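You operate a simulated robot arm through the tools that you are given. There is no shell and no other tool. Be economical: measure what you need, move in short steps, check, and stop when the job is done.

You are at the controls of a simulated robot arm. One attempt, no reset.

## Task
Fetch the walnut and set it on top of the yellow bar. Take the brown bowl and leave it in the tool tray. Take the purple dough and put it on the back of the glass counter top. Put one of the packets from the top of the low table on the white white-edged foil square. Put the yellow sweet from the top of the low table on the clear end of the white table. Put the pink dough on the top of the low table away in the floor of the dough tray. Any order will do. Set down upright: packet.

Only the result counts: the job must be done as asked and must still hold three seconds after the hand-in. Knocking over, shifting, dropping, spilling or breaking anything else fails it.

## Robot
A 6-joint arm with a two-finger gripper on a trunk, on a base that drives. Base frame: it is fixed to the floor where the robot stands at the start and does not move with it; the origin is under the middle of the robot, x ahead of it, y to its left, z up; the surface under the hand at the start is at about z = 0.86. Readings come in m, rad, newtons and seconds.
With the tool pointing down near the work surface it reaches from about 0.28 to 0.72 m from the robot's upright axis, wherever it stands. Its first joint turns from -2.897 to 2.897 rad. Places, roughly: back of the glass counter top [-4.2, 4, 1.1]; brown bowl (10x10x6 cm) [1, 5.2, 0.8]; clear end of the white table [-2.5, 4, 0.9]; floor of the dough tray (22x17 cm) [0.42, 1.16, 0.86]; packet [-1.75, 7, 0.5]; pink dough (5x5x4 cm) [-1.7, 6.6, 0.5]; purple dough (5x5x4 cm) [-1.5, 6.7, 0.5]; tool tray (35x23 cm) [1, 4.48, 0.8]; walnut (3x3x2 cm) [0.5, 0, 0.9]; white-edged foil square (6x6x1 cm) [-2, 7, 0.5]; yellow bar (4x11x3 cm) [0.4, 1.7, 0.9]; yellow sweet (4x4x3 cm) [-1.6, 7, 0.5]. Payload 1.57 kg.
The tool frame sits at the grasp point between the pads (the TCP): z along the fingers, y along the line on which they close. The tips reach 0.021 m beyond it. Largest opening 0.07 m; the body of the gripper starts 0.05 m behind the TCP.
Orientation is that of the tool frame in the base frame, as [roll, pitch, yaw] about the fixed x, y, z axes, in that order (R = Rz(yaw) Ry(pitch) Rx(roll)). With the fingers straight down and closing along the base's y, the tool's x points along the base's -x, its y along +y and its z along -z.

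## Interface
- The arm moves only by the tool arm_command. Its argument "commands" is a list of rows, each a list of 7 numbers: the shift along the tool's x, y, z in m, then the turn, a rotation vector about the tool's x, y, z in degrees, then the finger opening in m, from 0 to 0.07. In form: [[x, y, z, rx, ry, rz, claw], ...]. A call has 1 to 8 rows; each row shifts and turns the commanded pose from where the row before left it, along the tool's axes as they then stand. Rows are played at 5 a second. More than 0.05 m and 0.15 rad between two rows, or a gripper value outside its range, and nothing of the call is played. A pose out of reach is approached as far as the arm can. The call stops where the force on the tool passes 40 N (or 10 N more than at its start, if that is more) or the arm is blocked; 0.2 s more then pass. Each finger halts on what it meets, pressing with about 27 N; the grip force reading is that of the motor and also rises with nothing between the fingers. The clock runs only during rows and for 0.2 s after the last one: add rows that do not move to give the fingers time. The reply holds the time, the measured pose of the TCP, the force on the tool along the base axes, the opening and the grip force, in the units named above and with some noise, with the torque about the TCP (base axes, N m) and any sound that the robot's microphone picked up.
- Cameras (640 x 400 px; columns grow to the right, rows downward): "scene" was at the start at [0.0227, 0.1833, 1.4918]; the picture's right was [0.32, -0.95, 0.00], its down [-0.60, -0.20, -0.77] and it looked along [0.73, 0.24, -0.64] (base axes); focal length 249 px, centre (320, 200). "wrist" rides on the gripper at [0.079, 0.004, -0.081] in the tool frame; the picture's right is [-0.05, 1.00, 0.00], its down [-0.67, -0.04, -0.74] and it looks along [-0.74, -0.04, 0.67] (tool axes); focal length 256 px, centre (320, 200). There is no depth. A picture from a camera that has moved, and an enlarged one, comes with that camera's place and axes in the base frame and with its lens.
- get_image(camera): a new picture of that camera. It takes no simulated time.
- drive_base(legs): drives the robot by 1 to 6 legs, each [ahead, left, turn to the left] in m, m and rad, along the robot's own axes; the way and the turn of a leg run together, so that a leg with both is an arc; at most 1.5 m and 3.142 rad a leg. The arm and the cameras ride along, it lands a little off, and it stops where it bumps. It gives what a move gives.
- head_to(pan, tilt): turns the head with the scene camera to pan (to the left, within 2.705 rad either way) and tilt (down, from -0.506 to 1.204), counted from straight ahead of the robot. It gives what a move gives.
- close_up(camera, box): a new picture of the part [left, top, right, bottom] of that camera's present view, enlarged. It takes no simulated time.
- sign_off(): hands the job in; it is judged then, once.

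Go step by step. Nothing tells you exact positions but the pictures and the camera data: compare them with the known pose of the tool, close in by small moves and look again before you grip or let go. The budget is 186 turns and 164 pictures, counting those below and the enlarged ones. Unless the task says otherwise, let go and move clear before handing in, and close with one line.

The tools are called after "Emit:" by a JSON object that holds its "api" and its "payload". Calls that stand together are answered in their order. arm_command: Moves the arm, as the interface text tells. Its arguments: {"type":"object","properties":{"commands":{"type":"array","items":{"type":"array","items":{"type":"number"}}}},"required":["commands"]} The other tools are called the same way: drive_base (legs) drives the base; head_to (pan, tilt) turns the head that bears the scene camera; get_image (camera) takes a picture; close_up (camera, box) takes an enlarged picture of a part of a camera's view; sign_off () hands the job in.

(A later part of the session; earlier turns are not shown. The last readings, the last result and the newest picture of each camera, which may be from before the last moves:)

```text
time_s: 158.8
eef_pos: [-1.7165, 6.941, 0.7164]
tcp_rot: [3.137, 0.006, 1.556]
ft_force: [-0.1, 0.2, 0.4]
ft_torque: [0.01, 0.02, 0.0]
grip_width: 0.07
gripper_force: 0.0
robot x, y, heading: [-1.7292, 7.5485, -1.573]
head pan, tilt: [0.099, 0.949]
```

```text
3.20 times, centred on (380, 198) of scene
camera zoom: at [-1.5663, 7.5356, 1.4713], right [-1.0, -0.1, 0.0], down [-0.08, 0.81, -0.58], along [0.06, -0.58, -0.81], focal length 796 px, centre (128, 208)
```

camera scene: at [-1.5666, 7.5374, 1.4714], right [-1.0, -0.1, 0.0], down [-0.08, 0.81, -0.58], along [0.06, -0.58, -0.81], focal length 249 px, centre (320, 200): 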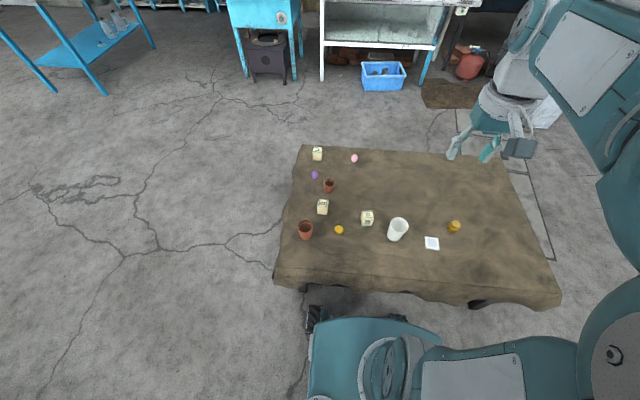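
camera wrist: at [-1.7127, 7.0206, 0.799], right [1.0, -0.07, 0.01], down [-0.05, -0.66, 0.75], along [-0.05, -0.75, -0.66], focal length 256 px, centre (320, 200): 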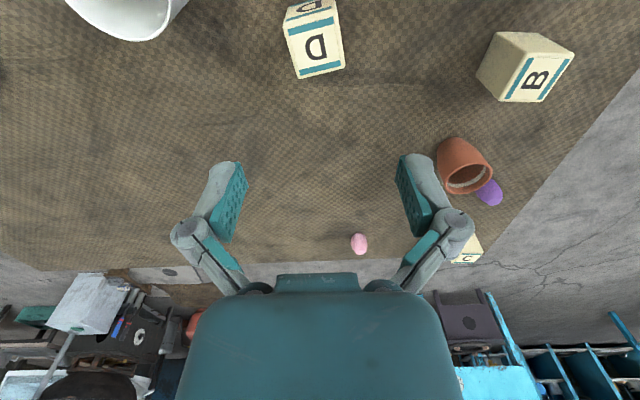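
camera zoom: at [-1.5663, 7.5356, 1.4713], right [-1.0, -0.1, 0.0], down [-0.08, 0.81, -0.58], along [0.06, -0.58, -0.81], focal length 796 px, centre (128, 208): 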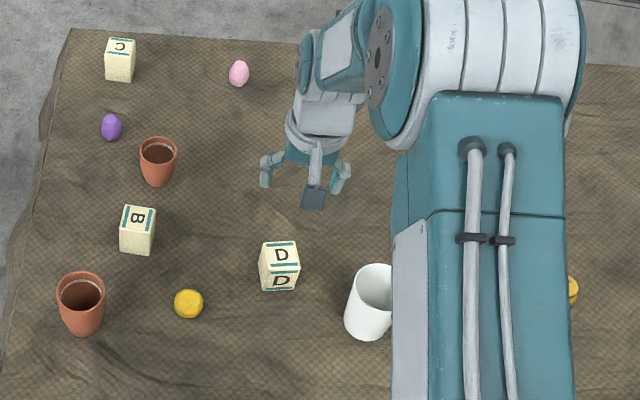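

Emit:
{"api": "arm_command", "payload": {"commands": [[0.001, -0.004, 0, 0, 0, -7, 0.07], [0, 0, 0.05, 0, 0, 0, 0.07], [0, 0, 0.04, 0, 0, 0, 0.07], [0, 0, 0, 0, 0, 0, 0.07]]}}

Emit:
{"api": "get_image", "payload": {"camera": "wrist"}}

```text
time_s: 159.8
eef_pos: [-1.7209, 6.9401, 0.631]
tcp_rot: [3.137, 0.007, 1.679]
ft_force: [0.0, -0.2, 0.6]
ft_torque: [0.0, -0.01, -0.03]
grip_width: 0.0698
gripper_force: 0.0
robot x, y, heading: [-1.7269, 7.5464, -1.574]
head pan, tilt: [0.099, 0.949]
```

```text
88 pictures are left
camera wrist: at [-1.7267, 7.0198, 0.7122], right [1.0, 0.06, 0.01], down [0.03, -0.66, 0.75], along [0.05, -0.75, -0.66], focal length 256 px, centre (320, 200)
```

wrist: 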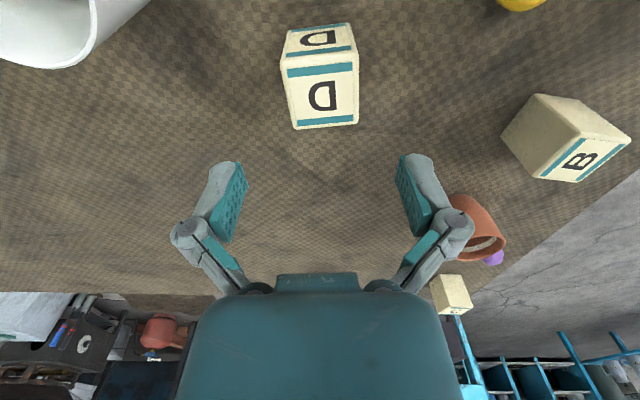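

Emit:
{"api": "arm_command", "payload": {"commands": [[0, 0.001, 0.02, 0, 0, -4, 0.07], [0, 0, 0.04, 0, 0, 0, 0.07], [0, 0, 0.02, 0, 0, 0, 0.07], [0, 0, 0, 0, 0, 0, 0.07]]}}

Emit:
{"api": "get_image", "payload": {"camera": "wrist"}}

```text
time_s: 160.8
eef_pos: [-1.7208, 6.9388, 0.5517]
tcp_rot: [3.136, 0.008, 1.749]
ft_force: [-0.4, -0.9, 0.5]
ft_torque: [0.03, -0.01, -0.04]
grip_width: 0.0698
gripper_force: 0.1
robot x, y, heading: [-1.7277, 7.5522, -1.574]
head pan, tilt: [0.099, 0.949]
```

```text
87 pictures are left
camera wrist: at [-1.7311, 7.0187, 0.6332], right [0.99, 0.13, 0.0], down [0.08, -0.66, 0.75], along [0.1, -0.74, -0.66], focal length 256 px, centre (320, 200)
```

wrist: 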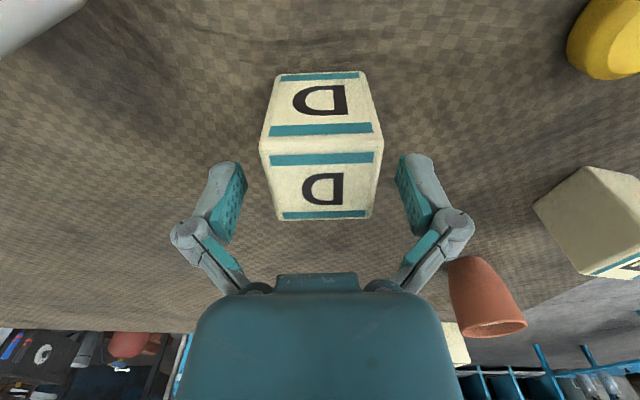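

The packet is centred between the fingers. I'll lower a little and close.

Emit:
{"api": "arm_command", "payload": {"commands": [[0, 0, 0.012, 0, 0, 0, 0.07], [0, 0, 0, 0, 0, 0, 0.055], [0, 0, 0, 0, 0, 0, 0.04], [0, 0, 0, 0, 0, 0, 0.034], [0, 0, 0, 0, 0, 0, 0.034]]}}

Emit:
{"api": "get_image", "payload": {"camera": "wrist"}}

```text
time_s: 162.0
eef_pos: [-1.7209, 6.9393, 0.5387]
tcp_rot: [3.136, 0.009, 1.748]
ft_force: [0.8, -0.6, 4.9]
ft_torque: [0.03, -0.02, 0.03]
grip_width: 0.0445
gripper_force: 26.9
robot x, y, heading: [-1.7321, 7.5498, -1.569]
head pan, tilt: [0.099, 0.949]
```

```text
86 pictures are left
camera wrist: at [-1.7322, 7.0185, 0.621], right [0.99, 0.13, 0.0], down [0.08, -0.66, 0.75], along [0.1, -0.74, -0.66], focal length 256 px, centre (320, 200)
```

wrist: 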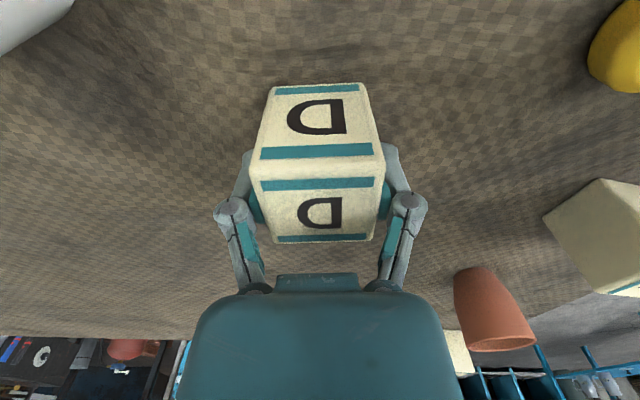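

Packet gripped (4.45 cm wide). I'll lift, square it to the foil, and carry it over the cup to (−2.001, 7.023).

Emit:
{"api": "arm_command", "payload": {"commands": [[0, 0, -0.03, 0, 0, 0, 0.034], [0, 0, -0.05, 0, 0, 0, 0.034], [0, 0, -0.05, 0, 0, 0, 0.034], [0, 0, -0.05, 0, 0, 5.05, 0.034], [0, 0, -0.02, 0, 0, 5.05, 0.034], [0.014, -0.0467, 0, 0, 0, 0, 0.034], [0.014, -0.0467, 0, 0, 0, 0, 0.034], [0.014, -0.0467, 0, 0, 0, 0, 0.034]]}}

Emit:
{"api": "arm_command", "payload": {"commands": [[0.014, -0.0467, 0, 0, 0, 0, 0.034], [0.014, -0.0467, 0, 0, 0, 0, 0.034], [0.014, -0.0467, 0, 0, 0, 0, 0.034], [0, 0, 0.04, 0, 0, 0, 0.034], [0, 0, 0, 0, 0, 0, 0.034]]}}

Emit:
{"api": "get_image", "payload": {"camera": "wrist"}}

Emit:
{"api": "head_to", "payload": {"pan": -0.3, "tilt": 0.95}}

Emit:
{"api": "get_image", "payload": {"camera": "scene"}}

```text
time_s: 163.8
eef_pos: [-1.8636, 6.9841, 0.7391]
tcp_rot: [3.136, 0.007, 1.575]
ft_force: [-1.0, 0.3, -0.7]
ft_torque: [0.01, 0.02, -0.03]
grip_width: 0.0443
gripper_force: 26.8
robot x, y, heading: [-1.7282, 7.5463, -1.571]
head pan, tilt: [0.099, 0.949]
```

```text
time_s: 165.0
eef_pos: [-2.0002, 7.0266, 0.695]
tcp_rot: [3.134, 0.007, 1.574]
ft_force: [0.1, 0.3, -1.8]
ft_torque: [0.0, 0.0, -0.03]
grip_width: 0.0445
gripper_force: 26.6
robot x, y, heading: [-1.7272, 7.5503, -1.572]
head pan, tilt: [0.099, 0.949]
```

```text
85 pictures are left
camera wrist: at [-1.9979, 7.1056, 0.7767], right [1.0, -0.05, 0.01], down [-0.04, -0.66, 0.75], along [-0.03, -0.75, -0.66], focal length 256 px, centre (320, 200)
```

wrist: 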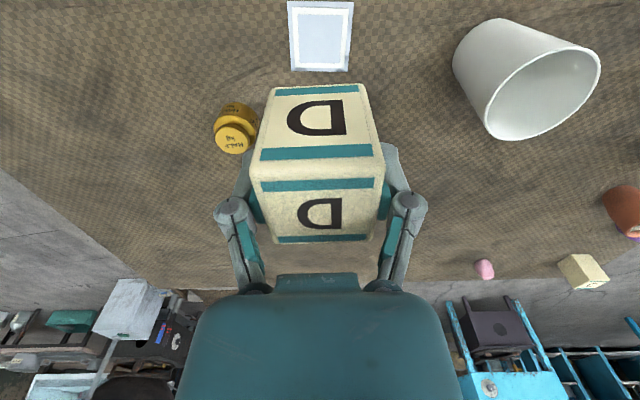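

```text
time_s: 165.9
eef_pos: [-2.0017, 7.0275, 0.6936]
tcp_rot: [3.135, 0.007, 1.571]
ft_force: [0.7, 0.2, -0.9]
ft_torque: [-0.02, 0.0, -0.01]
grip_width: 0.0443
gripper_force: 27.7
robot x, y, heading: [-1.7276, 7.5468, -1.574]
head pan, tilt: [-0.3, 0.949]
```

```text
84 pictures are left
camera scene: at [-1.5969, 7.5389, 1.4715], right [-0.95, 0.3, 0.0], down [0.24, 0.78, -0.58], along [-0.17, -0.55, -0.81], focal length 249 px, centre (320, 200)
```

scene: 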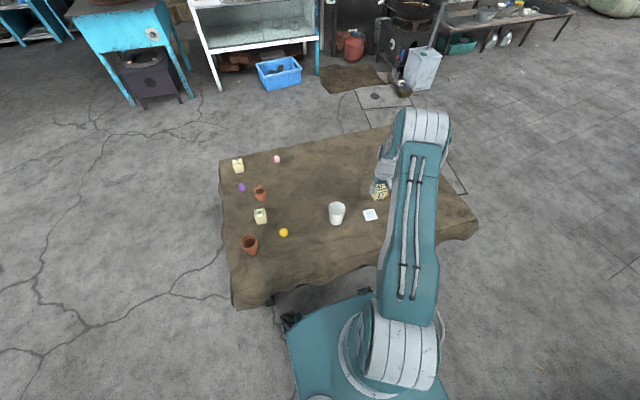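

Emit:
{"api": "arm_command", "payload": {"commands": [[0, 0, 0.05, 0, 0, 0, 0.034], [0, 0, 0.05, 0, 0, 0, 0.034], [0, 0, 0.03, 0, 0, 0, 0.034], [0, 0, 0, 0, 0, 0, 0.034]]}}

Emit:
{"api": "close_up", "payload": {"camera": "wrist", "box": [220, 0, 420, 125]}}

Emit:
{"api": "close_up", "payload": {"camera": "scene", "box": [320, 170, 420, 240]}}

```text
time_s: 166.9
eef_pos: [-2.0013, 7.022, 0.5659]
tcp_rot: [3.136, 0.006, 1.572]
ft_force: [0.0, 0.4, -0.6]
ft_torque: [0.01, -0.01, -0.02]
grip_width: 0.0443
gripper_force: 27.6
robot x, y, heading: [-1.7312, 7.5493, -1.574]
head pan, tilt: [-0.3, 0.949]
```

```text
3.20 times, centred on (320, 62) of wrist
camera zoom: at [-1.9986, 7.1024, 0.6472], right [1.0, -0.05, 0.01], down [-0.04, -0.66, 0.75], along [-0.03, -0.75, -0.66], focal length 819 px, centre (320, 640)
```

zoom: 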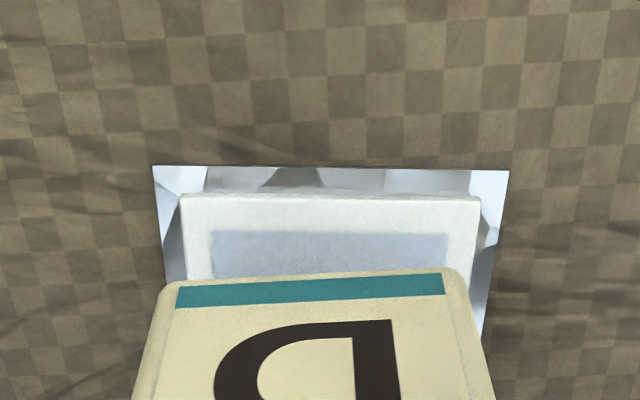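

```text
5.71 times, centred on (370, 205) of scene
camera zoom: at [-1.5972, 7.5388, 1.4715], right [-0.95, 0.3, 0.0], down [0.24, 0.78, -0.58], along [-0.17, -0.55, -0.81], focal length 1421 px, centre (34, 171)
```

zoom: 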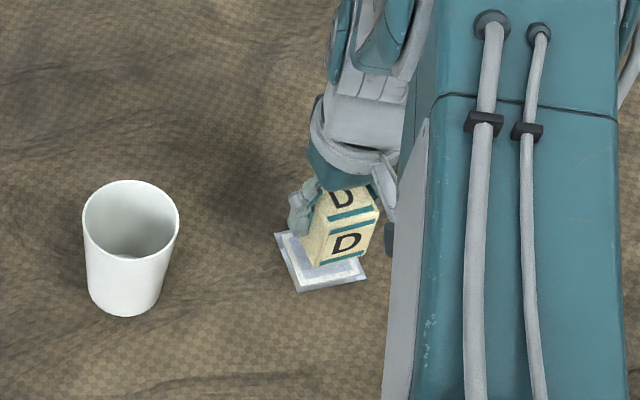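

Emit:
{"api": "arm_command", "payload": {"commands": [[0, 0.003, 0.008, 0, 0, 0, 0.034], [0, 0, 0.004, 0, 0, 0, 0.034], [0, 0, 0, 0, 0, 0, 0.034]]}}

Emit:
{"api": "close_up", "payload": {"camera": "wrist", "box": [220, 0, 420, 125]}}

```text
time_s: 167.7
eef_pos: [-1.9975, 7.0225, 0.5534]
tcp_rot: [3.134, 0.007, 1.573]
ft_force: [0.0, 0.1, -0.8]
ft_torque: [0.05, 0.01, -0.03]
grip_width: 0.0444
gripper_force: 26.8
robot x, y, heading: [-1.7303, 7.5493, -1.574]
head pan, tilt: [-0.3, 0.949]
```

```text
3.20 times, centred on (320, 62) of wrist
camera zoom: at [-1.995, 7.103, 0.636], right [1.0, -0.05, 0.01], down [-0.04, -0.66, 0.75], along [-0.03, -0.75, -0.66], focal length 819 px, centre (320, 640)
```

zoom: 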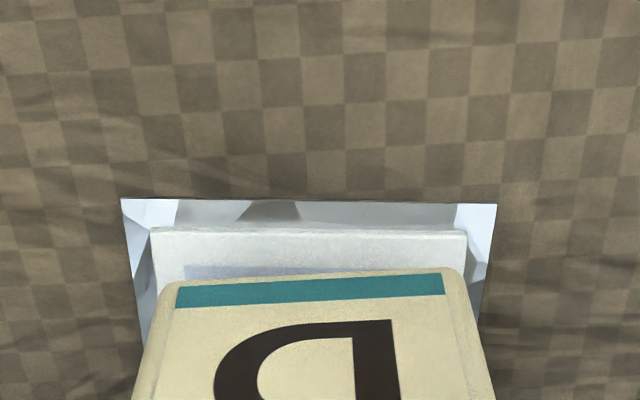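

Still just above it, so I'll lower in small steps to contact.

Emit:
{"api": "arm_command", "payload": {"commands": [[0, 0, 0.004, 0, 0, 0, 0.034], [0, 0, 0, 0, 0, 0, 0.034]]}}

Emit:
{"api": "arm_command", "payload": {"commands": [[0, 0, 0.003, 0, 0, 0, 0.034], [0, 0, 0, 0, 0, 0, 0.034]]}}

```text
time_s: 168.3
eef_pos: [-1.9969, 7.0241, 0.5506]
tcp_rot: [3.134, 0.006, 1.573]
ft_force: [-0.2, -0.1, -1.4]
ft_torque: [-0.02, -0.03, 0.01]
grip_width: 0.0442
gripper_force: 26.7
robot x, y, heading: [-1.7287, 7.5498, -1.571]
head pan, tilt: [-0.3, 0.949]
```

```text
time_s: 168.9
eef_pos: [-1.9975, 7.0227, 0.547]
tcp_rot: [3.136, 0.007, 1.572]
ft_force: [0.3, -0.3, -0.8]
ft_torque: [0.02, -0.02, -0.04]
grip_width: 0.0442
gripper_force: 27.6
robot x, y, heading: [-1.7261, 7.5523, -1.575]
head pan, tilt: [-0.3, 0.949]
```

Emit:
{"api": "arm_command", "payload": {"commands": [[0, 0, 0.003, 0, 0, 0, 0.034], [0, 0, 0, 0, 0, 0, 0.034]]}}

Emit:
{"api": "arm_command", "payload": {"commands": [[0, 0, 0.002, 0, 0, 0, 0.034], [0, 0, 0, 0, 0, 0, 0.034]]}}

Emit:
{"api": "close_up", "payload": {"camera": "wrist", "box": [220, 0, 420, 125]}}

```text
time_s: 169.5
eef_pos: [-1.9965, 7.0232, 0.5432]
tcp_rot: [3.136, 0.007, 1.572]
ft_force: [-0.2, 0.4, -1.2]
ft_torque: [-0.02, 0.01, -0.02]
grip_width: 0.0445
gripper_force: 27.2
robot x, y, heading: [-1.7314, 7.5521, -1.574]
head pan, tilt: [-0.3, 0.949]
```

```text
time_s: 170.1
eef_pos: [-1.9967, 7.023, 0.5417]
tcp_rot: [3.135, 0.007, 1.572]
ft_force: [-0.6, 0.7, 3.7]
ft_torque: [0.04, 0.04, 0.0]
grip_width: 0.0444
gripper_force: 26.9
robot x, y, heading: [-1.7266, 7.5505, -1.574]
head pan, tilt: [-0.3, 0.949]
```

```text
3.20 times, centred on (320, 62) of wrist
camera zoom: at [-1.9954, 7.1022, 0.6233], right [1.0, -0.05, 0.01], down [-0.04, -0.66, 0.75], along [-0.03, -0.75, -0.66], focal length 819 px, centre (320, 640)
```

zoom: 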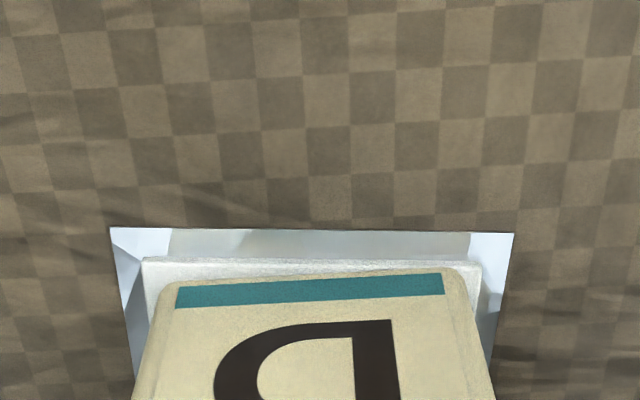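

It is in contact and well centred, so I'll release.

Emit:
{"api": "arm_command", "payload": {"commands": [[0, 0, 0, 0, 0, 0, 0.046], [0, 0, 0, 0, 0, 0, 0.052], [0, 0, 0, 0, 0, 0, 0.06], [0, 0, 0, 0, 0, 0, 0.06], [0, 0, -0.02, 0, 0, 0, 0.06], [0, 0, -0.05, 0, 0, 0, 0.06], [0, 0, -0.05, 0, 0, 0, 0.06], [0, 0, -0.05, 0, 0, 0, 0.06]]}}

Emit:
{"api": "get_image", "payload": {"camera": "wrist"}}

Emit:
{"api": "close_up", "payload": {"camera": "scene", "box": [320, 170, 420, 240]}}

```text
time_s: 171.9
eef_pos: [-2.0012, 7.0225, 0.7106]
tcp_rot: [3.133, 0.006, 1.571]
ft_force: [-1.0, -0.1, -0.7]
ft_torque: [0.05, -0.02, -0.03]
grip_width: 0.0601
gripper_force: 0.0
robot x, y, heading: [-1.7275, 7.5506, -1.576]
head pan, tilt: [-0.3, 0.949]
```

```text
79 pictures are left
camera wrist: at [-1.9985, 7.1016, 0.7923], right [1.0, -0.05, 0.01], down [-0.04, -0.66, 0.75], along [-0.03, -0.75, -0.66], focal length 256 px, centre (320, 200)
```

wrist: 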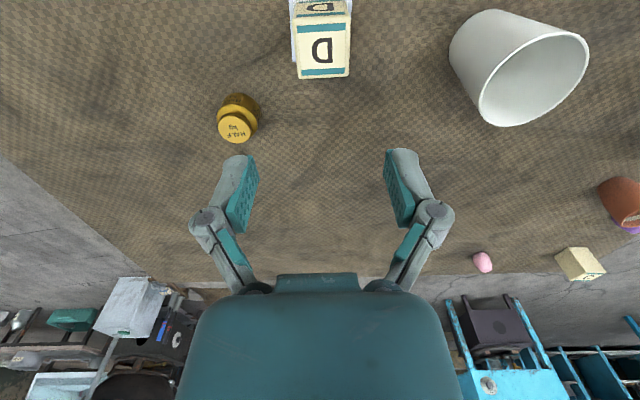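

```text
5.71 times, centred on (370, 205) of scene
camera zoom: at [-1.5966, 7.539, 1.4715], right [-0.95, 0.3, 0.0], down [0.24, 0.78, -0.58], along [-0.17, -0.55, -0.81], focal length 1421 px, centre (34, 171)
```

zoom: 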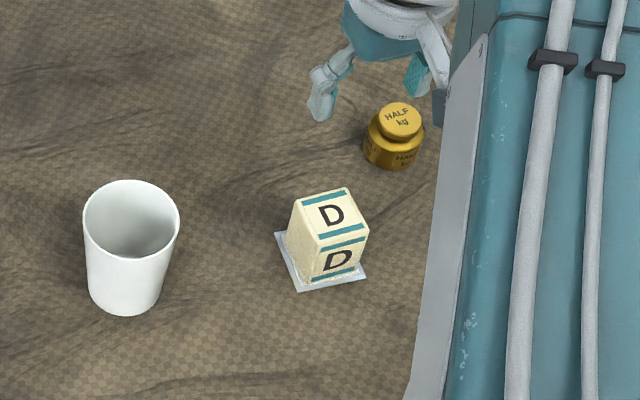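

The packet stands upright on the foil. Next is the yellow sweet at (−1.60, 7.00).

Emit:
{"api": "arm_command", "payload": {"commands": [[0, 0.03, -0.04, 0, 0, 0, 0.06], [0, 0.05, 0, 0, 0, 0, 0.06], [0, 0.05, 0, 0, 0, 0, 0.06], [0, 0.05, 0, 0, 0, 0, 0.06], [0, 0.05, 0, 0, 0, 0, 0.06], [0, 0.05, 0, 0, 0, 0, 0.06], [0, 0.05, 0, 0, 0, 0, 0.06], [-0.019, 0.045, 0, 0, 0, 0, 0.06]]}}

Emit:
{"api": "arm_command", "payload": {"commands": [[0, 0.023, 0.04, 0, 0, 0, 0.06], [0, 0, 0.05, 0, 0, 0, 0.06], [0, 0, 0.03, 0, 0, 0, 0.06], [0, 0, 0, 0, 0, 0, 0.06]]}}

Emit:
{"api": "get_image", "payload": {"camera": "wrist"}}

```text
time_s: 173.7
eef_pos: [-1.6194, 7.0035, 0.7515]
tcp_rot: [3.136, 0.007, 1.572]
ft_force: [0.3, 0.3, -0.3]
ft_torque: [-0.02, 0.03, 0.01]
grip_width: 0.0599
gripper_force: 0.1
robot x, y, heading: [-1.731, 7.5492, -1.574]
head pan, tilt: [-0.3, 0.949]
```

```text
time_s: 174.7
eef_pos: [-1.598, 7.0051, 0.6331]
tcp_rot: [3.137, 0.006, 1.573]
ft_force: [0.8, -0.2, -1.4]
ft_torque: [0.01, -0.02, 0.03]
grip_width: 0.0602
gripper_force: 0.0
robot x, y, heading: [-1.7313, 7.5513, -1.57]
head pan, tilt: [-0.3, 0.949]
```

```text
77 pictures are left
camera wrist: at [-1.5962, 7.0841, 0.7153], right [1.0, -0.05, 0.01], down [-0.04, -0.66, 0.75], along [-0.03, -0.75, -0.66], focal length 256 px, centre (320, 200)
```

wrist: 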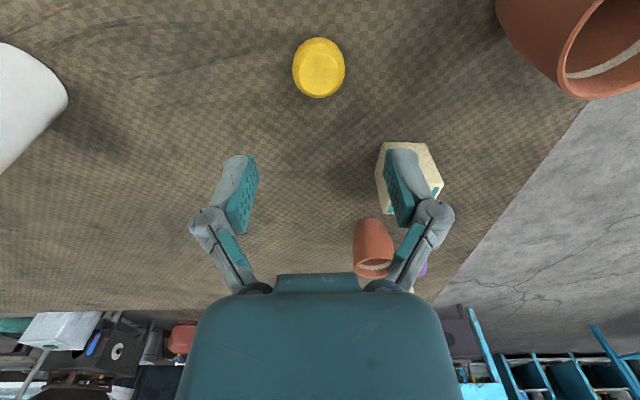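

Emit:
{"api": "arm_command", "payload": {"commands": [[0.002, 0, 0.05, 0, 0, 0, 0.06], [0, 0, 0.04, 0, 0, 0, 0.06], [0, 0, 0.012, 0, 0, 0, 0.06], [0, 0, 0, 0, 0, 0, 0.06]]}}

Emit:
{"api": "get_image", "payload": {"camera": "wrist"}}

```text
time_s: 175.7
eef_pos: [-1.5996, 7.0056, 0.533]
tcp_rot: [3.135, 0.007, 1.572]
ft_force: [-0.1, -0.8, -0.1]
ft_torque: [0.0, 0.0, -0.05]
grip_width: 0.06
gripper_force: 0.0
robot x, y, heading: [-1.7266, 7.5528, -1.57]
head pan, tilt: [-0.3, 0.949]
```

```text
76 pictures are left
camera wrist: at [-1.5964, 7.0857, 0.6149], right [1.0, -0.05, 0.01], down [-0.04, -0.66, 0.75], along [-0.03, -0.75, -0.66], focal length 256 px, centre (320, 200)
```

wrist: 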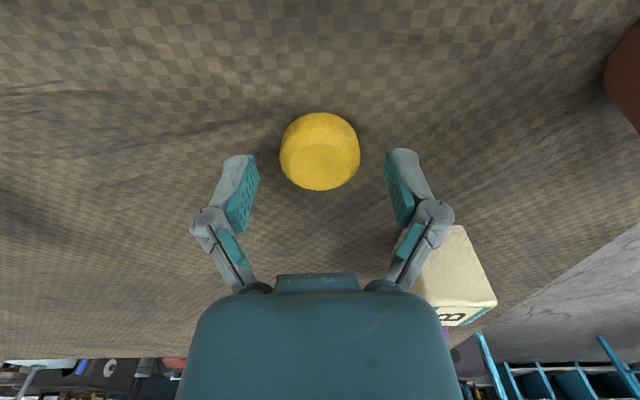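

Emit:
{"api": "arm_command", "payload": {"commands": [[0, 0, 0.006, 0, 0, 0, 0.06], [0, 0, 0, 0, 0, 0, 0.045], [0, 0, 0, 0, 0, 0, 0.032], [0, 0, 0, 0, 0, 0, 0.03], [0, 0, 0, 0, 0, 0, 0.03]]}}

Emit:
{"api": "arm_command", "payload": {"commands": [[0, 0, -0.03, 0, 0, 0, 0.03], [0, 0, -0.04, 0, 0, 0, 0.03], [0, 0, -0.05, 0, 0, 0, 0.03], [0, 0, -0.05, 0, 0, 0, 0.03]]}}

Emit:
{"api": "get_image", "payload": {"camera": "wrist"}}

```text
time_s: 176.9
eef_pos: [-1.5986, 7.0059, 0.528]
tcp_rot: [3.135, 0.006, 1.571]
ft_force: [-1.6, 0.3, 2.8]
ft_torque: [0.0, 0.02, -0.01]
grip_width: 0.0384
gripper_force: 27.2
robot x, y, heading: [-1.7288, 7.5493, -1.57]
head pan, tilt: [-0.3, 0.949]
```

```text
time_s: 177.9
eef_pos: [-1.6013, 7.0087, 0.693]
tcp_rot: [3.137, 0.005, 1.574]
ft_force: [-0.5, 0.2, 0.1]
ft_torque: [0.01, 0.03, -0.01]
grip_width: 0.0382
gripper_force: 27.0
robot x, y, heading: [-1.7314, 7.5509, -1.572]
head pan, tilt: [-0.3, 0.949]
```

```text
75 pictures are left
camera wrist: at [-1.5993, 7.088, 0.7749], right [1.0, -0.05, 0.01], down [-0.04, -0.66, 0.75], along [-0.03, -0.75, -0.66], focal length 256 px, centre (320, 200)
```

wrist: 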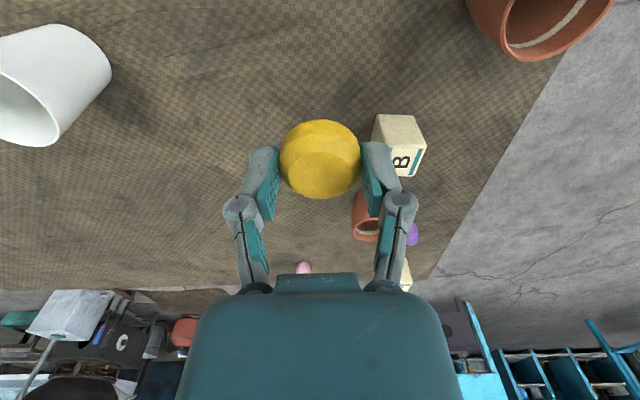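

The sweet is held. I'll raise and retract the hand, then drive around the low table toward the white table.

Emit:
{"api": "arm_command", "payload": {"commands": [[0, 0, -0.05, 0, 0, 0, 0.03], [0, 0, -0.05, 0, 0, 0, 0.03], [0, 0, -0.05, 0, 0, 0, 0.03], [0.02, -0.02, -0.04, 0, 0, 0, 0.03], [0.04, -0.02, -0.02, 0, 0, 0, 0.03], [0.04, -0.02, -0.02, 0, 0, 0, 0.03], [0.04, -0.02, -0.02, 0, 0, 0, 0.03], [0.04, -0.02, -0.02, 0, 0, 0, 0.03]]}}

Emit:
{"api": "drive_base", "payload": {"legs": [[0, -1.35, 0], [1.3, 0, 0]]}}

Emit:
{"api": "head_to", "payload": {"pan": 0.2, "tilt": 0.45}}

Emit:
{"api": "get_image", "payload": {"camera": "scene"}}

```text
time_s: 179.7
eef_pos: [-1.7023, 7.1933, 0.9638]
tcp_rot: [3.135, 0.005, 1.572]
ft_force: [-0.4, 1.0, -0.5]
ft_torque: [0.01, 0.02, 0.02]
grip_width: 0.0382
gripper_force: 27.0
robot x, y, heading: [-1.7262, 7.5516, -1.575]
head pan, tilt: [-0.3, 0.949]
```

```text
time_s: 192.6
eef_pos: [-3.0763, 5.912, 0.9648]
tcp_rot: [3.135, 0.007, 1.582]
ft_force: [0.1, -0.2, -0.5]
ft_torque: [0.04, -0.01, -0.01]
grip_width: 0.0382
gripper_force: 26.7
robot x, y, heading: [-3.1053, 6.2698, -1.565]
head pan, tilt: [-0.3, 0.949]
```

```text
time_s: 193.5
eef_pos: [-3.0756, 5.912, 0.9658]
tcp_rot: [3.135, 0.006, 1.581]
ft_force: [-0.3, 0.7, -0.4]
ft_torque: [-0.02, -0.01, 0.01]
grip_width: 0.0384
gripper_force: 27.0
robot x, y, heading: [-3.1072, 6.27, -1.567]
head pan, tilt: [0.201, 0.45]
```

```text
74 pictures are left
camera scene: at [-2.932, 6.2398, 1.5132], right [-0.98, -0.2, 0.0], down [-0.09, 0.43, -0.9], along [0.18, -0.88, -0.44], focal length 249 px, centre (320, 200)
```

scene: 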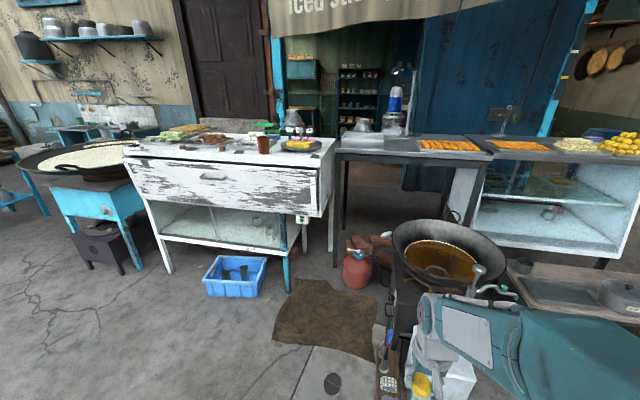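

Emit:
{"api": "close_up", "payload": {"camera": "scene", "box": [120, 90, 440, 240]}}

```text
2.00 times, centred on (280, 165) of scene
camera zoom: at [-2.932, 6.2398, 1.5132], right [-0.98, -0.2, 0.0], down [-0.09, 0.43, -0.9], along [0.18, -0.88, -0.44], focal length 497 px, centre (400, 270)
```

zoom: 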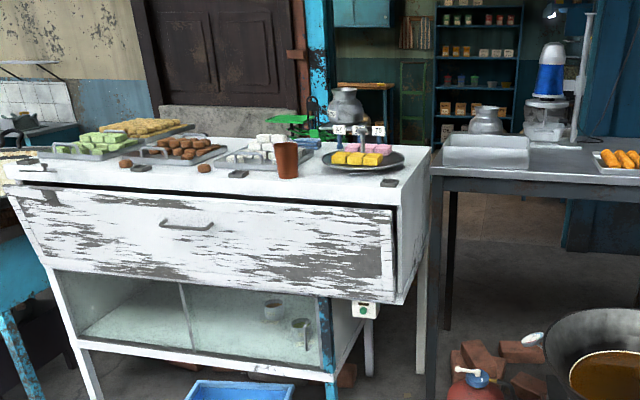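

The white table is the white cabinet; its right end is near x≈−2.5. I'll drive in front of that end and look closer.

Emit:
{"api": "drive_base", "payload": {"legs": [[0.5, 0.58, 0], [0.4, 0, 0]]}}

Emit:
{"api": "head_to", "payload": {"pan": 0.0, "tilt": 0.6}}

Emit:
{"api": "get_image", "payload": {"camera": "scene"}}

```text
time_s: 199.7
eef_pos: [-2.4723, 5.0301, 0.9654]
tcp_rot: [3.137, 0.008, 1.607]
ft_force: [-0.2, -0.4, 0.7]
ft_torque: [-0.01, 0.02, 0.03]
grip_width: 0.0383
gripper_force: 27.4
robot x, y, heading: [-2.5125, 5.3829, -1.538]
head pan, tilt: [0.201, 0.45]
```

```text
time_s: 200.5
eef_pos: [-2.4762, 5.028, 0.9668]
tcp_rot: [3.13, 0.008, 1.605]
ft_force: [-0.4, 0.5, 0.4]
ft_torque: [-0.01, -0.01, -0.02]
grip_width: 0.0382
gripper_force: 26.6
robot x, y, heading: [-2.5119, 5.3849, -1.54]
head pan, tilt: [0.0, 0.6]
```

```text
72 pictures are left
camera scene: at [-2.3473, 5.3668, 1.5001], right [-1.0, -0.03, 0.01], down [-0.02, 0.56, -0.83], along [0.02, -0.83, -0.56], focal length 249 px, centre (320, 200)
```

scene: 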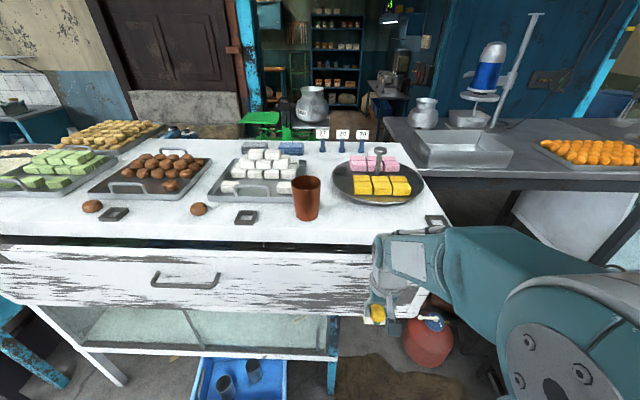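

Emit:
{"api": "close_up", "payload": {"camera": "scene", "box": [220, 110, 480, 260]}}

Emit:
{"api": "close_up", "payload": {"camera": "scene", "box": [0, 100, 320, 260]}}

```text
2.46 times, centred on (350, 185) of scene
camera zoom: at [-2.3473, 5.3668, 1.5001], right [-1.0, -0.03, 0.01], down [-0.02, 0.56, -0.83], along [0.02, -0.83, -0.56], focal length 612 px, centre (246, 237)
```

zoom: 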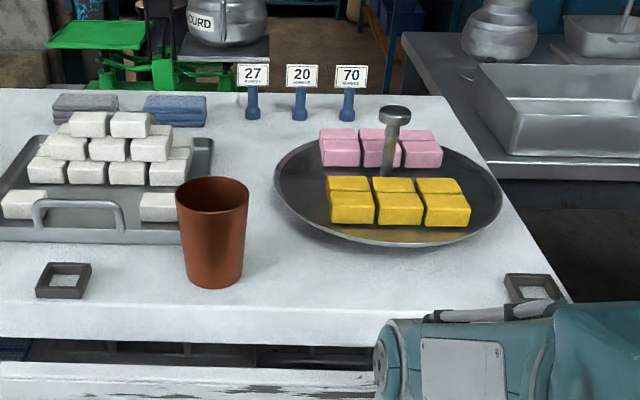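

```text
2.00 times, centred on (160, 180) of scene
camera zoom: at [-2.3473, 5.3668, 1.5001], right [-1.0, -0.03, 0.01], down [-0.02, 0.56, -0.83], along [0.02, -0.83, -0.56], focal length 497 px, centre (640, 240)
```

zoom: 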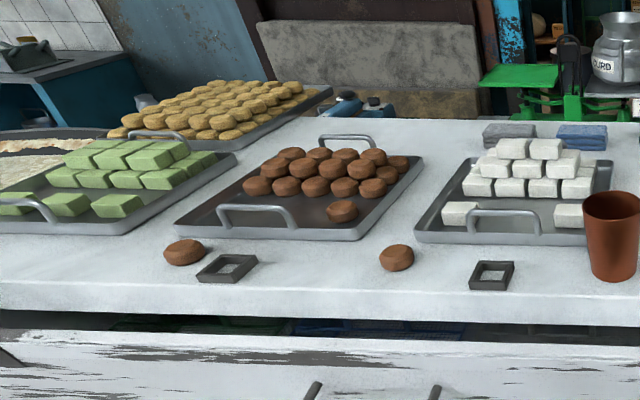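

The visible white counter top is near z≈1.07 and y 4.2–4.9, not at (−2.5, 4, 0.9), so the named spot is behind it and is better reached from the shop side. I'll raise the hand and drive back around through the lane.

Emit:
{"api": "arm_command", "payload": {"commands": [[0, 0, -0.05, 0, 0, 0, 0.03], [0, 0, -0.05, 0, 0, 0, 0.03], [0, 0, -0.05, 0, 0, 0, 0.03], [0, 0, -0.05, 0, 0, 0, 0.03]]}}

Emit:
{"api": "drive_base", "payload": {"legs": [[-0.75, 0, 0], [0, 0, -1.6], [-1.45, 0, 0], [-1.45, 0, 0]]}}

```text
time_s: 201.5
eef_pos: [-2.477, 5.0296, 1.1634]
tcp_rot: [3.132, 0.007, 1.605]
ft_force: [-0.1, -0.1, -0.4]
ft_torque: [0.03, 0.0, 0.0]
grip_width: 0.0382
gripper_force: 27.0
robot x, y, heading: [-2.5137, 5.3868, -1.546]
head pan, tilt: [0.0, 0.6]
```

```text
time_s: 222.9
eef_pos: [-0.0347, 6.1279, 1.1628]
tcp_rot: [3.131, 0.005, 0.04]
ft_force: [0.9, 0.2, -0.4]
ft_torque: [-0.01, -0.02, 0.03]
grip_width: 0.0383
gripper_force: 27.3
robot x, y, heading: [0.3243, 6.1656, -3.108]
head pan, tilt: [0.0, 0.6]
```

Emit:
{"api": "drive_base", "payload": {"legs": [[-0.08, 0, -0.033], [0, 1.4, 0], [0, 1.33, 0], [1.35, 0, 0]]}}

Emit:
{"api": "get_image", "payload": {"camera": "scene"}}

```text
time_s: 243.0
eef_pos: [-1.2247, 3.3557, 1.1624]
tcp_rot: [3.13, 0.006, 0.043]
ft_force: [-0.7, -0.2, -0.9]
ft_torque: [-0.02, 0.01, 0.02]
grip_width: 0.0382
gripper_force: 26.8
robot x, y, heading: [-0.8666, 3.3905, -3.1]
head pan, tilt: [0.0, 0.6]
```

```text
69 pictures are left
camera scene: at [-0.8904, 3.2349, 1.4997], right [-0.04, 1.0, 0.0], down [0.57, 0.02, -0.82], along [-0.82, -0.03, -0.57], focal length 249 px, centre (320, 200)
```

scene: 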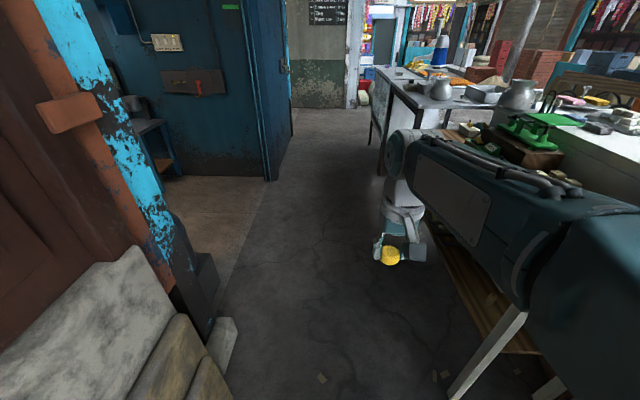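

Emit:
{"api": "drive_base", "payload": {"legs": [[1.4, 0, -0.042], [0.15, 0, 0]]}}

Emit:
{"api": "head_to", "payload": {"pan": -1.2, "tilt": 0.6}}

Emit:
{"api": "get_image", "payload": {"camera": "scene"}}

```text
time_s: 251.0
eef_pos: [-2.7862, 3.3245, 1.163]
tcp_rot: [3.13, 0.004, 0.018]
ft_force: [-0.5, -0.8, -0.3]
ft_torque: [-0.03, 0.0, -0.02]
grip_width: 0.038
gripper_force: 26.8
robot x, y, heading: [-2.4272, 3.3535, -3.123]
head pan, tilt: [0.0, 0.6]
```

```text
time_s: 252.4
eef_pos: [-2.7872, 3.3245, 1.1616]
tcp_rot: [3.129, 0.004, 0.021]
ft_force: [-0.3, 0.6, -0.8]
ft_torque: [-0.03, 0.0, 0.0]
grip_width: 0.0383
gripper_force: 26.8
robot x, y, heading: [-2.4301, 3.3496, -3.126]
head pan, tilt: [-1.201, 0.6]
```

```text
68 pictures are left
camera scene: at [-2.399, 3.2802, 1.4998], right [0.93, 0.38, 0.0], down [0.21, -0.52, -0.83], along [-0.31, 0.76, -0.56], focal length 249 px, centre (320, 200)
```

scene: 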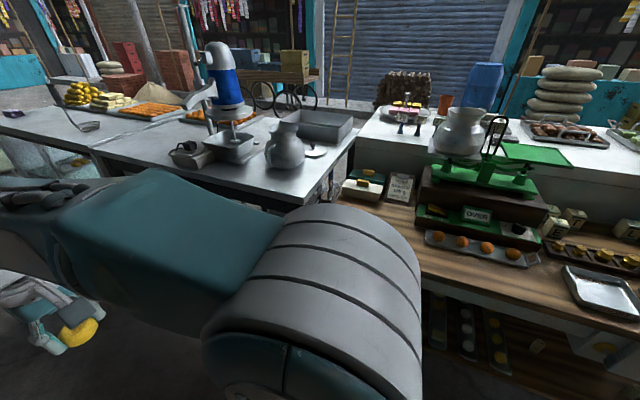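

The (−2.5, 4, 0.9) spot is the near-left end of the white-legged, wood-topped table, hidden behind my arm. I'll turn to face it and look.

Emit:
{"api": "drive_base", "payload": {"legs": [[0, 0.08, 0], [0, 0, -1.586]]}}

Emit:
{"api": "head_to", "payload": {"pan": -0.1, "tilt": 0.8}}

Emit:
{"api": "get_image", "payload": {"camera": "scene"}}

Emit:
{"api": "get_image", "payload": {"camera": "wrist"}}

```text
time_s: 257.5
eef_pos: [-2.4268, 3.6311, 1.1614]
tcp_rot: [3.131, 0.005, -1.627]
ft_force: [-0.5, -0.3, -1.0]
ft_torque: [-0.01, 0.01, 0.0]
grip_width: 0.0384
gripper_force: 27.0
robot x, y, heading: [-2.4276, 3.2734, 1.507]
head pan, tilt: [-1.201, 0.6]
```

```text
time_s: 258.8
eef_pos: [-2.4268, 3.632, 1.1624]
tcp_rot: [3.131, 0.005, -1.63]
ft_force: [-0.2, 1.1, -0.4]
ft_torque: [0.0, 0.01, 0.0]
grip_width: 0.038
gripper_force: 27.1
robot x, y, heading: [-2.4281, 3.2708, 1.507]
head pan, tilt: [-0.099, 0.799]
```

```text
67 pictures are left
camera scene: at [-2.5713, 3.3021, 1.4829], right [0.99, -0.16, 0.0], down [-0.12, -0.71, -0.7], along [0.11, 0.69, -0.72], focal length 249 px, centre (320, 200)
```

scene: 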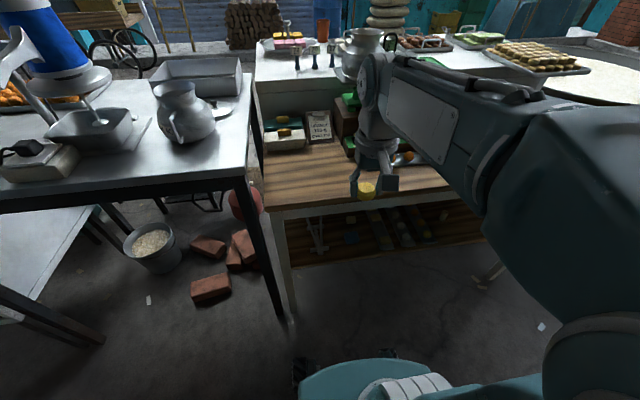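

```text
66 pictures are left
camera wrist: at [-2.4358, 3.5516, 1.2446], right [-0.99, 0.11, 0.01], down [0.08, 0.66, 0.75], along [0.08, 0.74, -0.66], focal length 256 px, centre (320, 200)
```

wrist: 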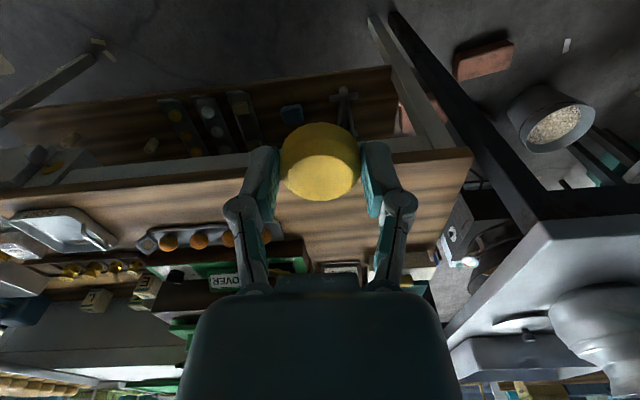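

The table's left end, around (−2.5, 4.0), is clear wood. I'll edge forward, then place the sweet there.

Emit:
{"api": "drive_base", "payload": {"legs": [[0.15, 0.03, 0.06]]}}

Emit:
{"api": "arm_command", "payload": {"commands": [[-0.05, 0, 0, 0, 0, 0, 0.03], [-0.05, 0, 0, 0, 0, 0, 0.03], [-0.05, 0, 0, 0, 0, 0, 0.03], [-0.05, 0, 0, 0, 0, 0, 0.03]]}}

Emit:
{"api": "get_image", "payload": {"camera": "wrist"}}

Emit:
{"api": "get_image", "payload": {"camera": "scene"}}

```text
time_s: 260.2
eef_pos: [-2.4732, 3.7838, 1.1631]
tcp_rot: [3.131, 0.005, -1.563]
ft_force: [-0.2, -0.8, 0.1]
ft_torque: [0.0, -0.02, -0.03]
grip_width: 0.038
gripper_force: 26.6
robot x, y, heading: [-2.4528, 3.425, 1.574]
head pan, tilt: [-0.099, 0.799]
```

```text
time_s: 261.2
eef_pos: [-2.4757, 3.9856, 1.1641]
tcp_rot: [3.131, 0.005, -1.565]
ft_force: [0.0, -0.4, 0.5]
ft_torque: [0.04, 0.0, 0.0]
grip_width: 0.0382
gripper_force: 26.6
robot x, y, heading: [-2.4534, 3.4266, 1.573]
head pan, tilt: [-0.099, 0.799]
```

```text
65 pictures are left
camera wrist: at [-2.4789, 3.9063, 1.2466], right [-1.0, 0.05, 0.01], down [0.04, 0.66, 0.75], along [0.03, 0.75, -0.66], focal length 256 px, centre (320, 200)
```

wrist: 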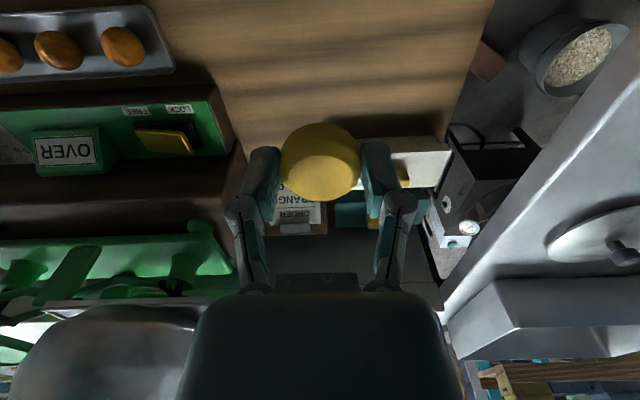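

```text
64 pictures are left
camera scene: at [-2.5982, 3.4471, 1.4828], right [1.0, -0.1, 0.0], down [-0.07, -0.71, -0.7], along [0.07, 0.69, -0.72], focal length 249 px, centre (320, 200)
```

scene: 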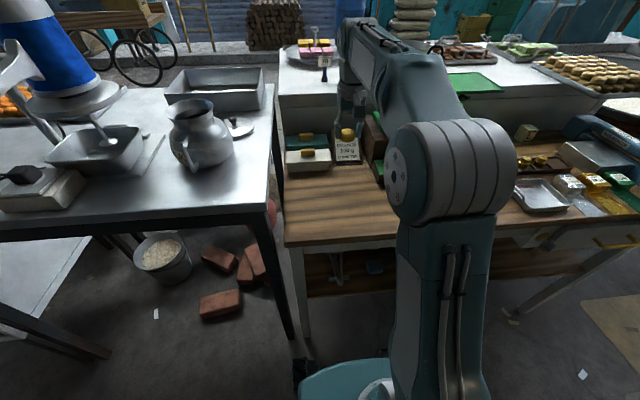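

Emit:
{"api": "arm_command", "payload": {"commands": [[0.0, 0.027, 0.03, 0, 0, 0, 0.03], [0, 0, 0.05, 0, 0, 0, 0.03], [0, 0, 0.05, 0, 0, 0, 0.03], [0, 0, 0.05, 0, 0, 0, 0.03], [0, 0, 0, 0, 0, 0, 0.03]]}}

Emit:
{"api": "get_image", "payload": {"camera": "wrist"}}

Emit:
{"api": "close_up", "payload": {"camera": "scene", "box": [270, 80, 430, 260]}}

```text
time_s: 262.4
eef_pos: [-2.5033, 3.9847, 0.9837]
tcp_rot: [3.13, 0.006, -1.566]
ft_force: [-0.2, -0.9, 0.2]
ft_torque: [0.01, -0.01, -0.01]
grip_width: 0.0381
gripper_force: 26.9
robot x, y, heading: [-2.4518, 3.4261, 1.571]
head pan, tilt: [-0.099, 0.799]
```

```text
63 pictures are left
camera wrist: at [-2.5068, 3.9048, 1.0651], right [-1.0, 0.05, 0.01], down [0.04, 0.66, 0.75], along [0.03, 0.75, -0.66], focal length 256 px, centre (320, 200)
```

wrist: 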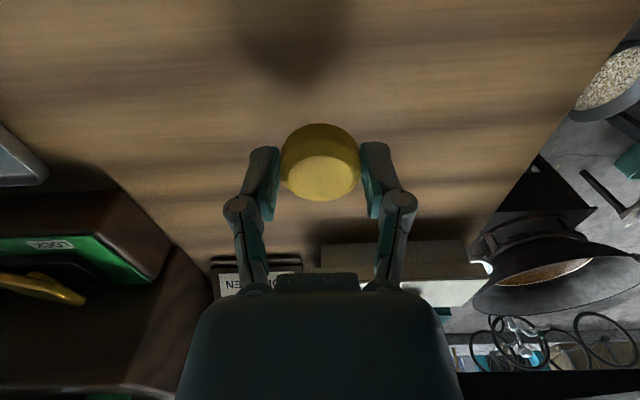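

```text
2.22 times, centred on (350, 170) of scene
camera zoom: at [-2.5983, 3.4471, 1.4828], right [1.0, -0.1, 0.0], down [-0.07, -0.71, -0.7], along [0.07, 0.69, -0.72], focal length 552 px, centre (253, 267)
```

zoom: 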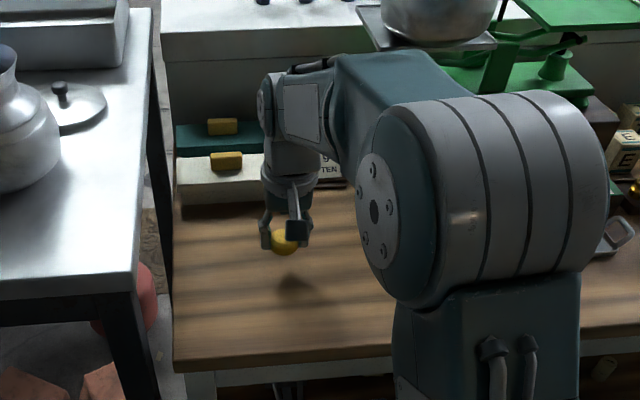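

Emit:
{"api": "arm_command", "payload": {"commands": [[0, 0, 0.02, 0, 0, 0, 0.03], [0, 0, 0.015, 0, 0, 0, 0.03], [0, 0, 0, 0, 0, 0, 0.03]]}}

Emit:
{"api": "get_image", "payload": {"camera": "wrist"}}

```text
time_s: 263.2
eef_pos: [-2.5021, 3.9844, 0.9471]
tcp_rot: [3.131, 0.006, -1.566]
ft_force: [-0.4, -1.0, 6.2]
ft_torque: [0.03, -0.03, 0.0]
grip_width: 0.0381
gripper_force: 27.1
robot x, y, heading: [-2.4512, 3.4222, 1.577]
head pan, tilt: [-0.099, 0.799]
```

```text
61 pictures are left
camera wrist: at [-2.5062, 3.9045, 1.0289], right [-1.0, 0.05, 0.01], down [0.04, 0.66, 0.75], along [0.03, 0.75, -0.66], focal length 256 px, centre (320, 200)
```

wrist: 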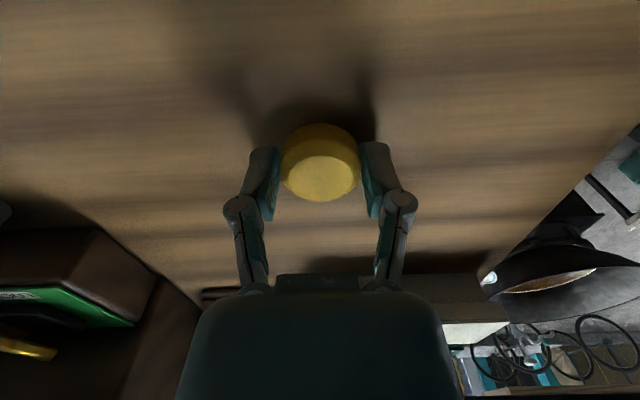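

It has touched the table, so I'll release and rise.

Emit:
{"api": "arm_command", "payload": {"commands": [[0, 0, 0, 0, 0, 0, 0.042], [0, 0, 0, 0, 0, 0, 0.05], [0, 0, 0, 0, 0, 0, 0.06], [0, 0, 0, 0, 0, 0, 0.06], [0, 0, -0.04, 0, 0, 0, 0.06], [0, 0, -0.05, 0, 0, 0, 0.06], [0, 0, -0.05, 0, 0, 0, 0.06], [0, 0, -0.05, 0, 0, 0, 0.06]]}}

Emit:
{"api": "get_image", "payload": {"camera": "wrist"}}

```text
time_s: 265.0
eef_pos: [-2.502, 3.9802, 1.1371]
tcp_rot: [3.132, 0.003, -1.565]
ft_force: [0.2, 0.9, -0.4]
ft_torque: [0.0, -0.05, -0.02]
grip_width: 0.06
gripper_force: 0.0
robot x, y, heading: [-2.4524, 3.4232, 1.567]
head pan, tilt: [-0.099, 0.799]
```

```text
60 pictures are left
camera wrist: at [-2.5059, 3.9009, 1.2185], right [-1.0, 0.05, 0.01], down [0.04, 0.66, 0.75], along [0.03, 0.75, -0.67], focal length 256 px, centre (320, 200)
```

wrist: 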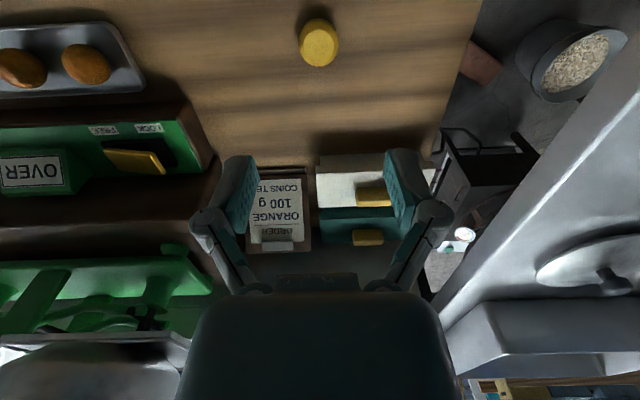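

The sweet is placed. I'll retract the arm and go back around to the low table for the dough pieces.

Emit:
{"api": "arm_command", "payload": {"commands": [[0.05, 0, -0.0, 0, 0, 0, 0.06], [0.05, 0, 0, 0, 0, 0, 0.06], [0.05, 0, 0, 0, 0, 0, 0.06], [0.05, 0, 0, 0, 0, 0, 0.06], [0, -0.04, -0.03, 0, 0, 0, 0.06]]}}

Emit:
{"api": "drive_base", "payload": {"legs": [[-0.08, 0, 0], [0, -1.45, 0], [0, -1.4, 0]]}}

```text
time_s: 266.2
eef_pos: [-2.4579, 3.7843, 1.1642]
tcp_rot: [3.13, 0.005, -1.567]
ft_force: [-0.8, -0.8, -0.4]
ft_torque: [0.03, 0.0, 0.03]
grip_width: 0.06
gripper_force: 0.0
robot x, y, heading: [-2.4525, 3.4243, 1.577]
head pan, tilt: [-0.099, 0.799]
```

```text
time_s: 278.0
eef_pos: [-0.2573, 3.7148, 1.1623]
tcp_rot: [-3.125, 0.01, -1.51]
ft_force: [-3.9, 1.7, 1.1]
ft_torque: [-0.09, -0.25, -0.03]
grip_width: 0.0599
gripper_force: 0.0
robot x, y, heading: [-0.1979, 3.3632, 1.61]
head pan, tilt: [-0.099, 0.799]
stopped in leg 3: the robot was blocked; the commanded pose is now the measured one
```

I was blocked at x≈−0.2. I'll look at what's there.

Emit:
{"api": "get_image", "payload": {"camera": "scene"}}

Emit:
{"api": "head_to", "payload": {"pan": -1.2, "tilt": 0.7}}

Emit:
{"api": "get_image", "payload": {"camera": "scene"}}

```text
59 pictures are left
camera scene: at [-0.3892, 3.3745, 1.4773], right [1.0, -0.06, 0.03], down [-0.02, -0.72, -0.7], along [0.06, 0.7, -0.71], focal length 249 px, centre (320, 200)
```

scene: 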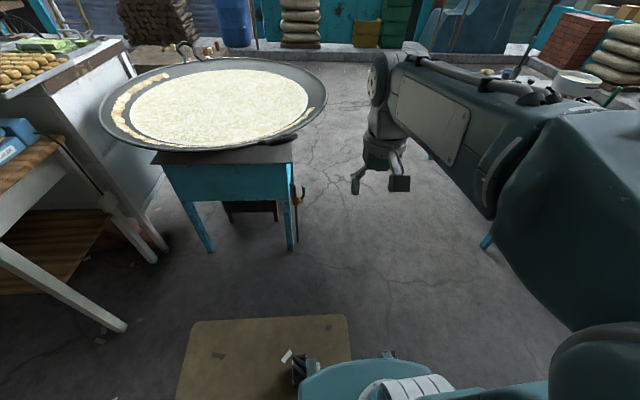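

```text
time_s: 279.4
eef_pos: [-0.209, 3.7165, 1.1633]
tcp_rot: [3.131, 0.008, -1.515]
ft_force: [-0.5, 0.5, -0.5]
ft_torque: [-0.02, -0.06, -0.04]
grip_width: 0.0601
gripper_force: 0.1
robot x, y, heading: [-0.1827, 3.3611, 1.616]
head pan, tilt: [-1.201, 0.7]
```

```text
58 pictures are left
camera scene: at [-0.2542, 3.3302, 1.4913], right [0.4, -0.92, 0.0], down [-0.59, -0.26, -0.76], along [0.7, 0.31, -0.65], focal length 249 px, centre (320, 200)
```

scene: 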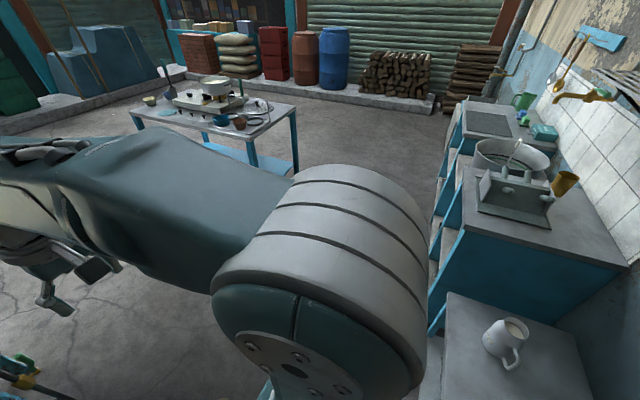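

My shoulder brushed the cabinet by the wall. I'll ease off left, move forward into the street, then continue.

Emit:
{"api": "drive_base", "payload": {"legs": [[0.0, 0.06, -0.04], [0.35, 0, 0], [0.3, -0.42, 0], [1.1, 0, 0]]}}

Emit:
{"api": "get_image", "payload": {"camera": "scene"}}

```text
time_s: 290.0
eef_pos: [0.1457, 5.4772, 1.1639]
tcp_rot: [3.127, 0.008, -1.543]
ft_force: [0.6, -0.2, 0.9]
ft_torque: [0.03, 0.0, 0.03]
grip_width: 0.0601
gripper_force: 0.0
robot x, y, heading: [0.1523, 5.1256, 1.583]
head pan, tilt: [-1.201, 0.7]
```

```text
57 pictures are left
camera scene: at [0.0816, 5.092, 1.4912], right [0.38, -0.93, 0.0], down [-0.6, -0.24, -0.77], along [0.71, 0.29, -0.64], focal length 249 px, centre (320, 200)
```

scene: 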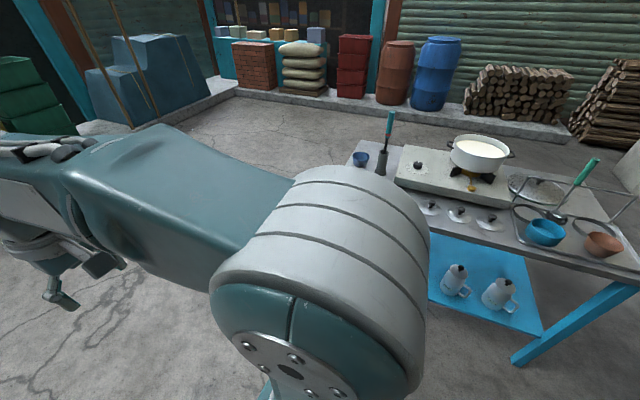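

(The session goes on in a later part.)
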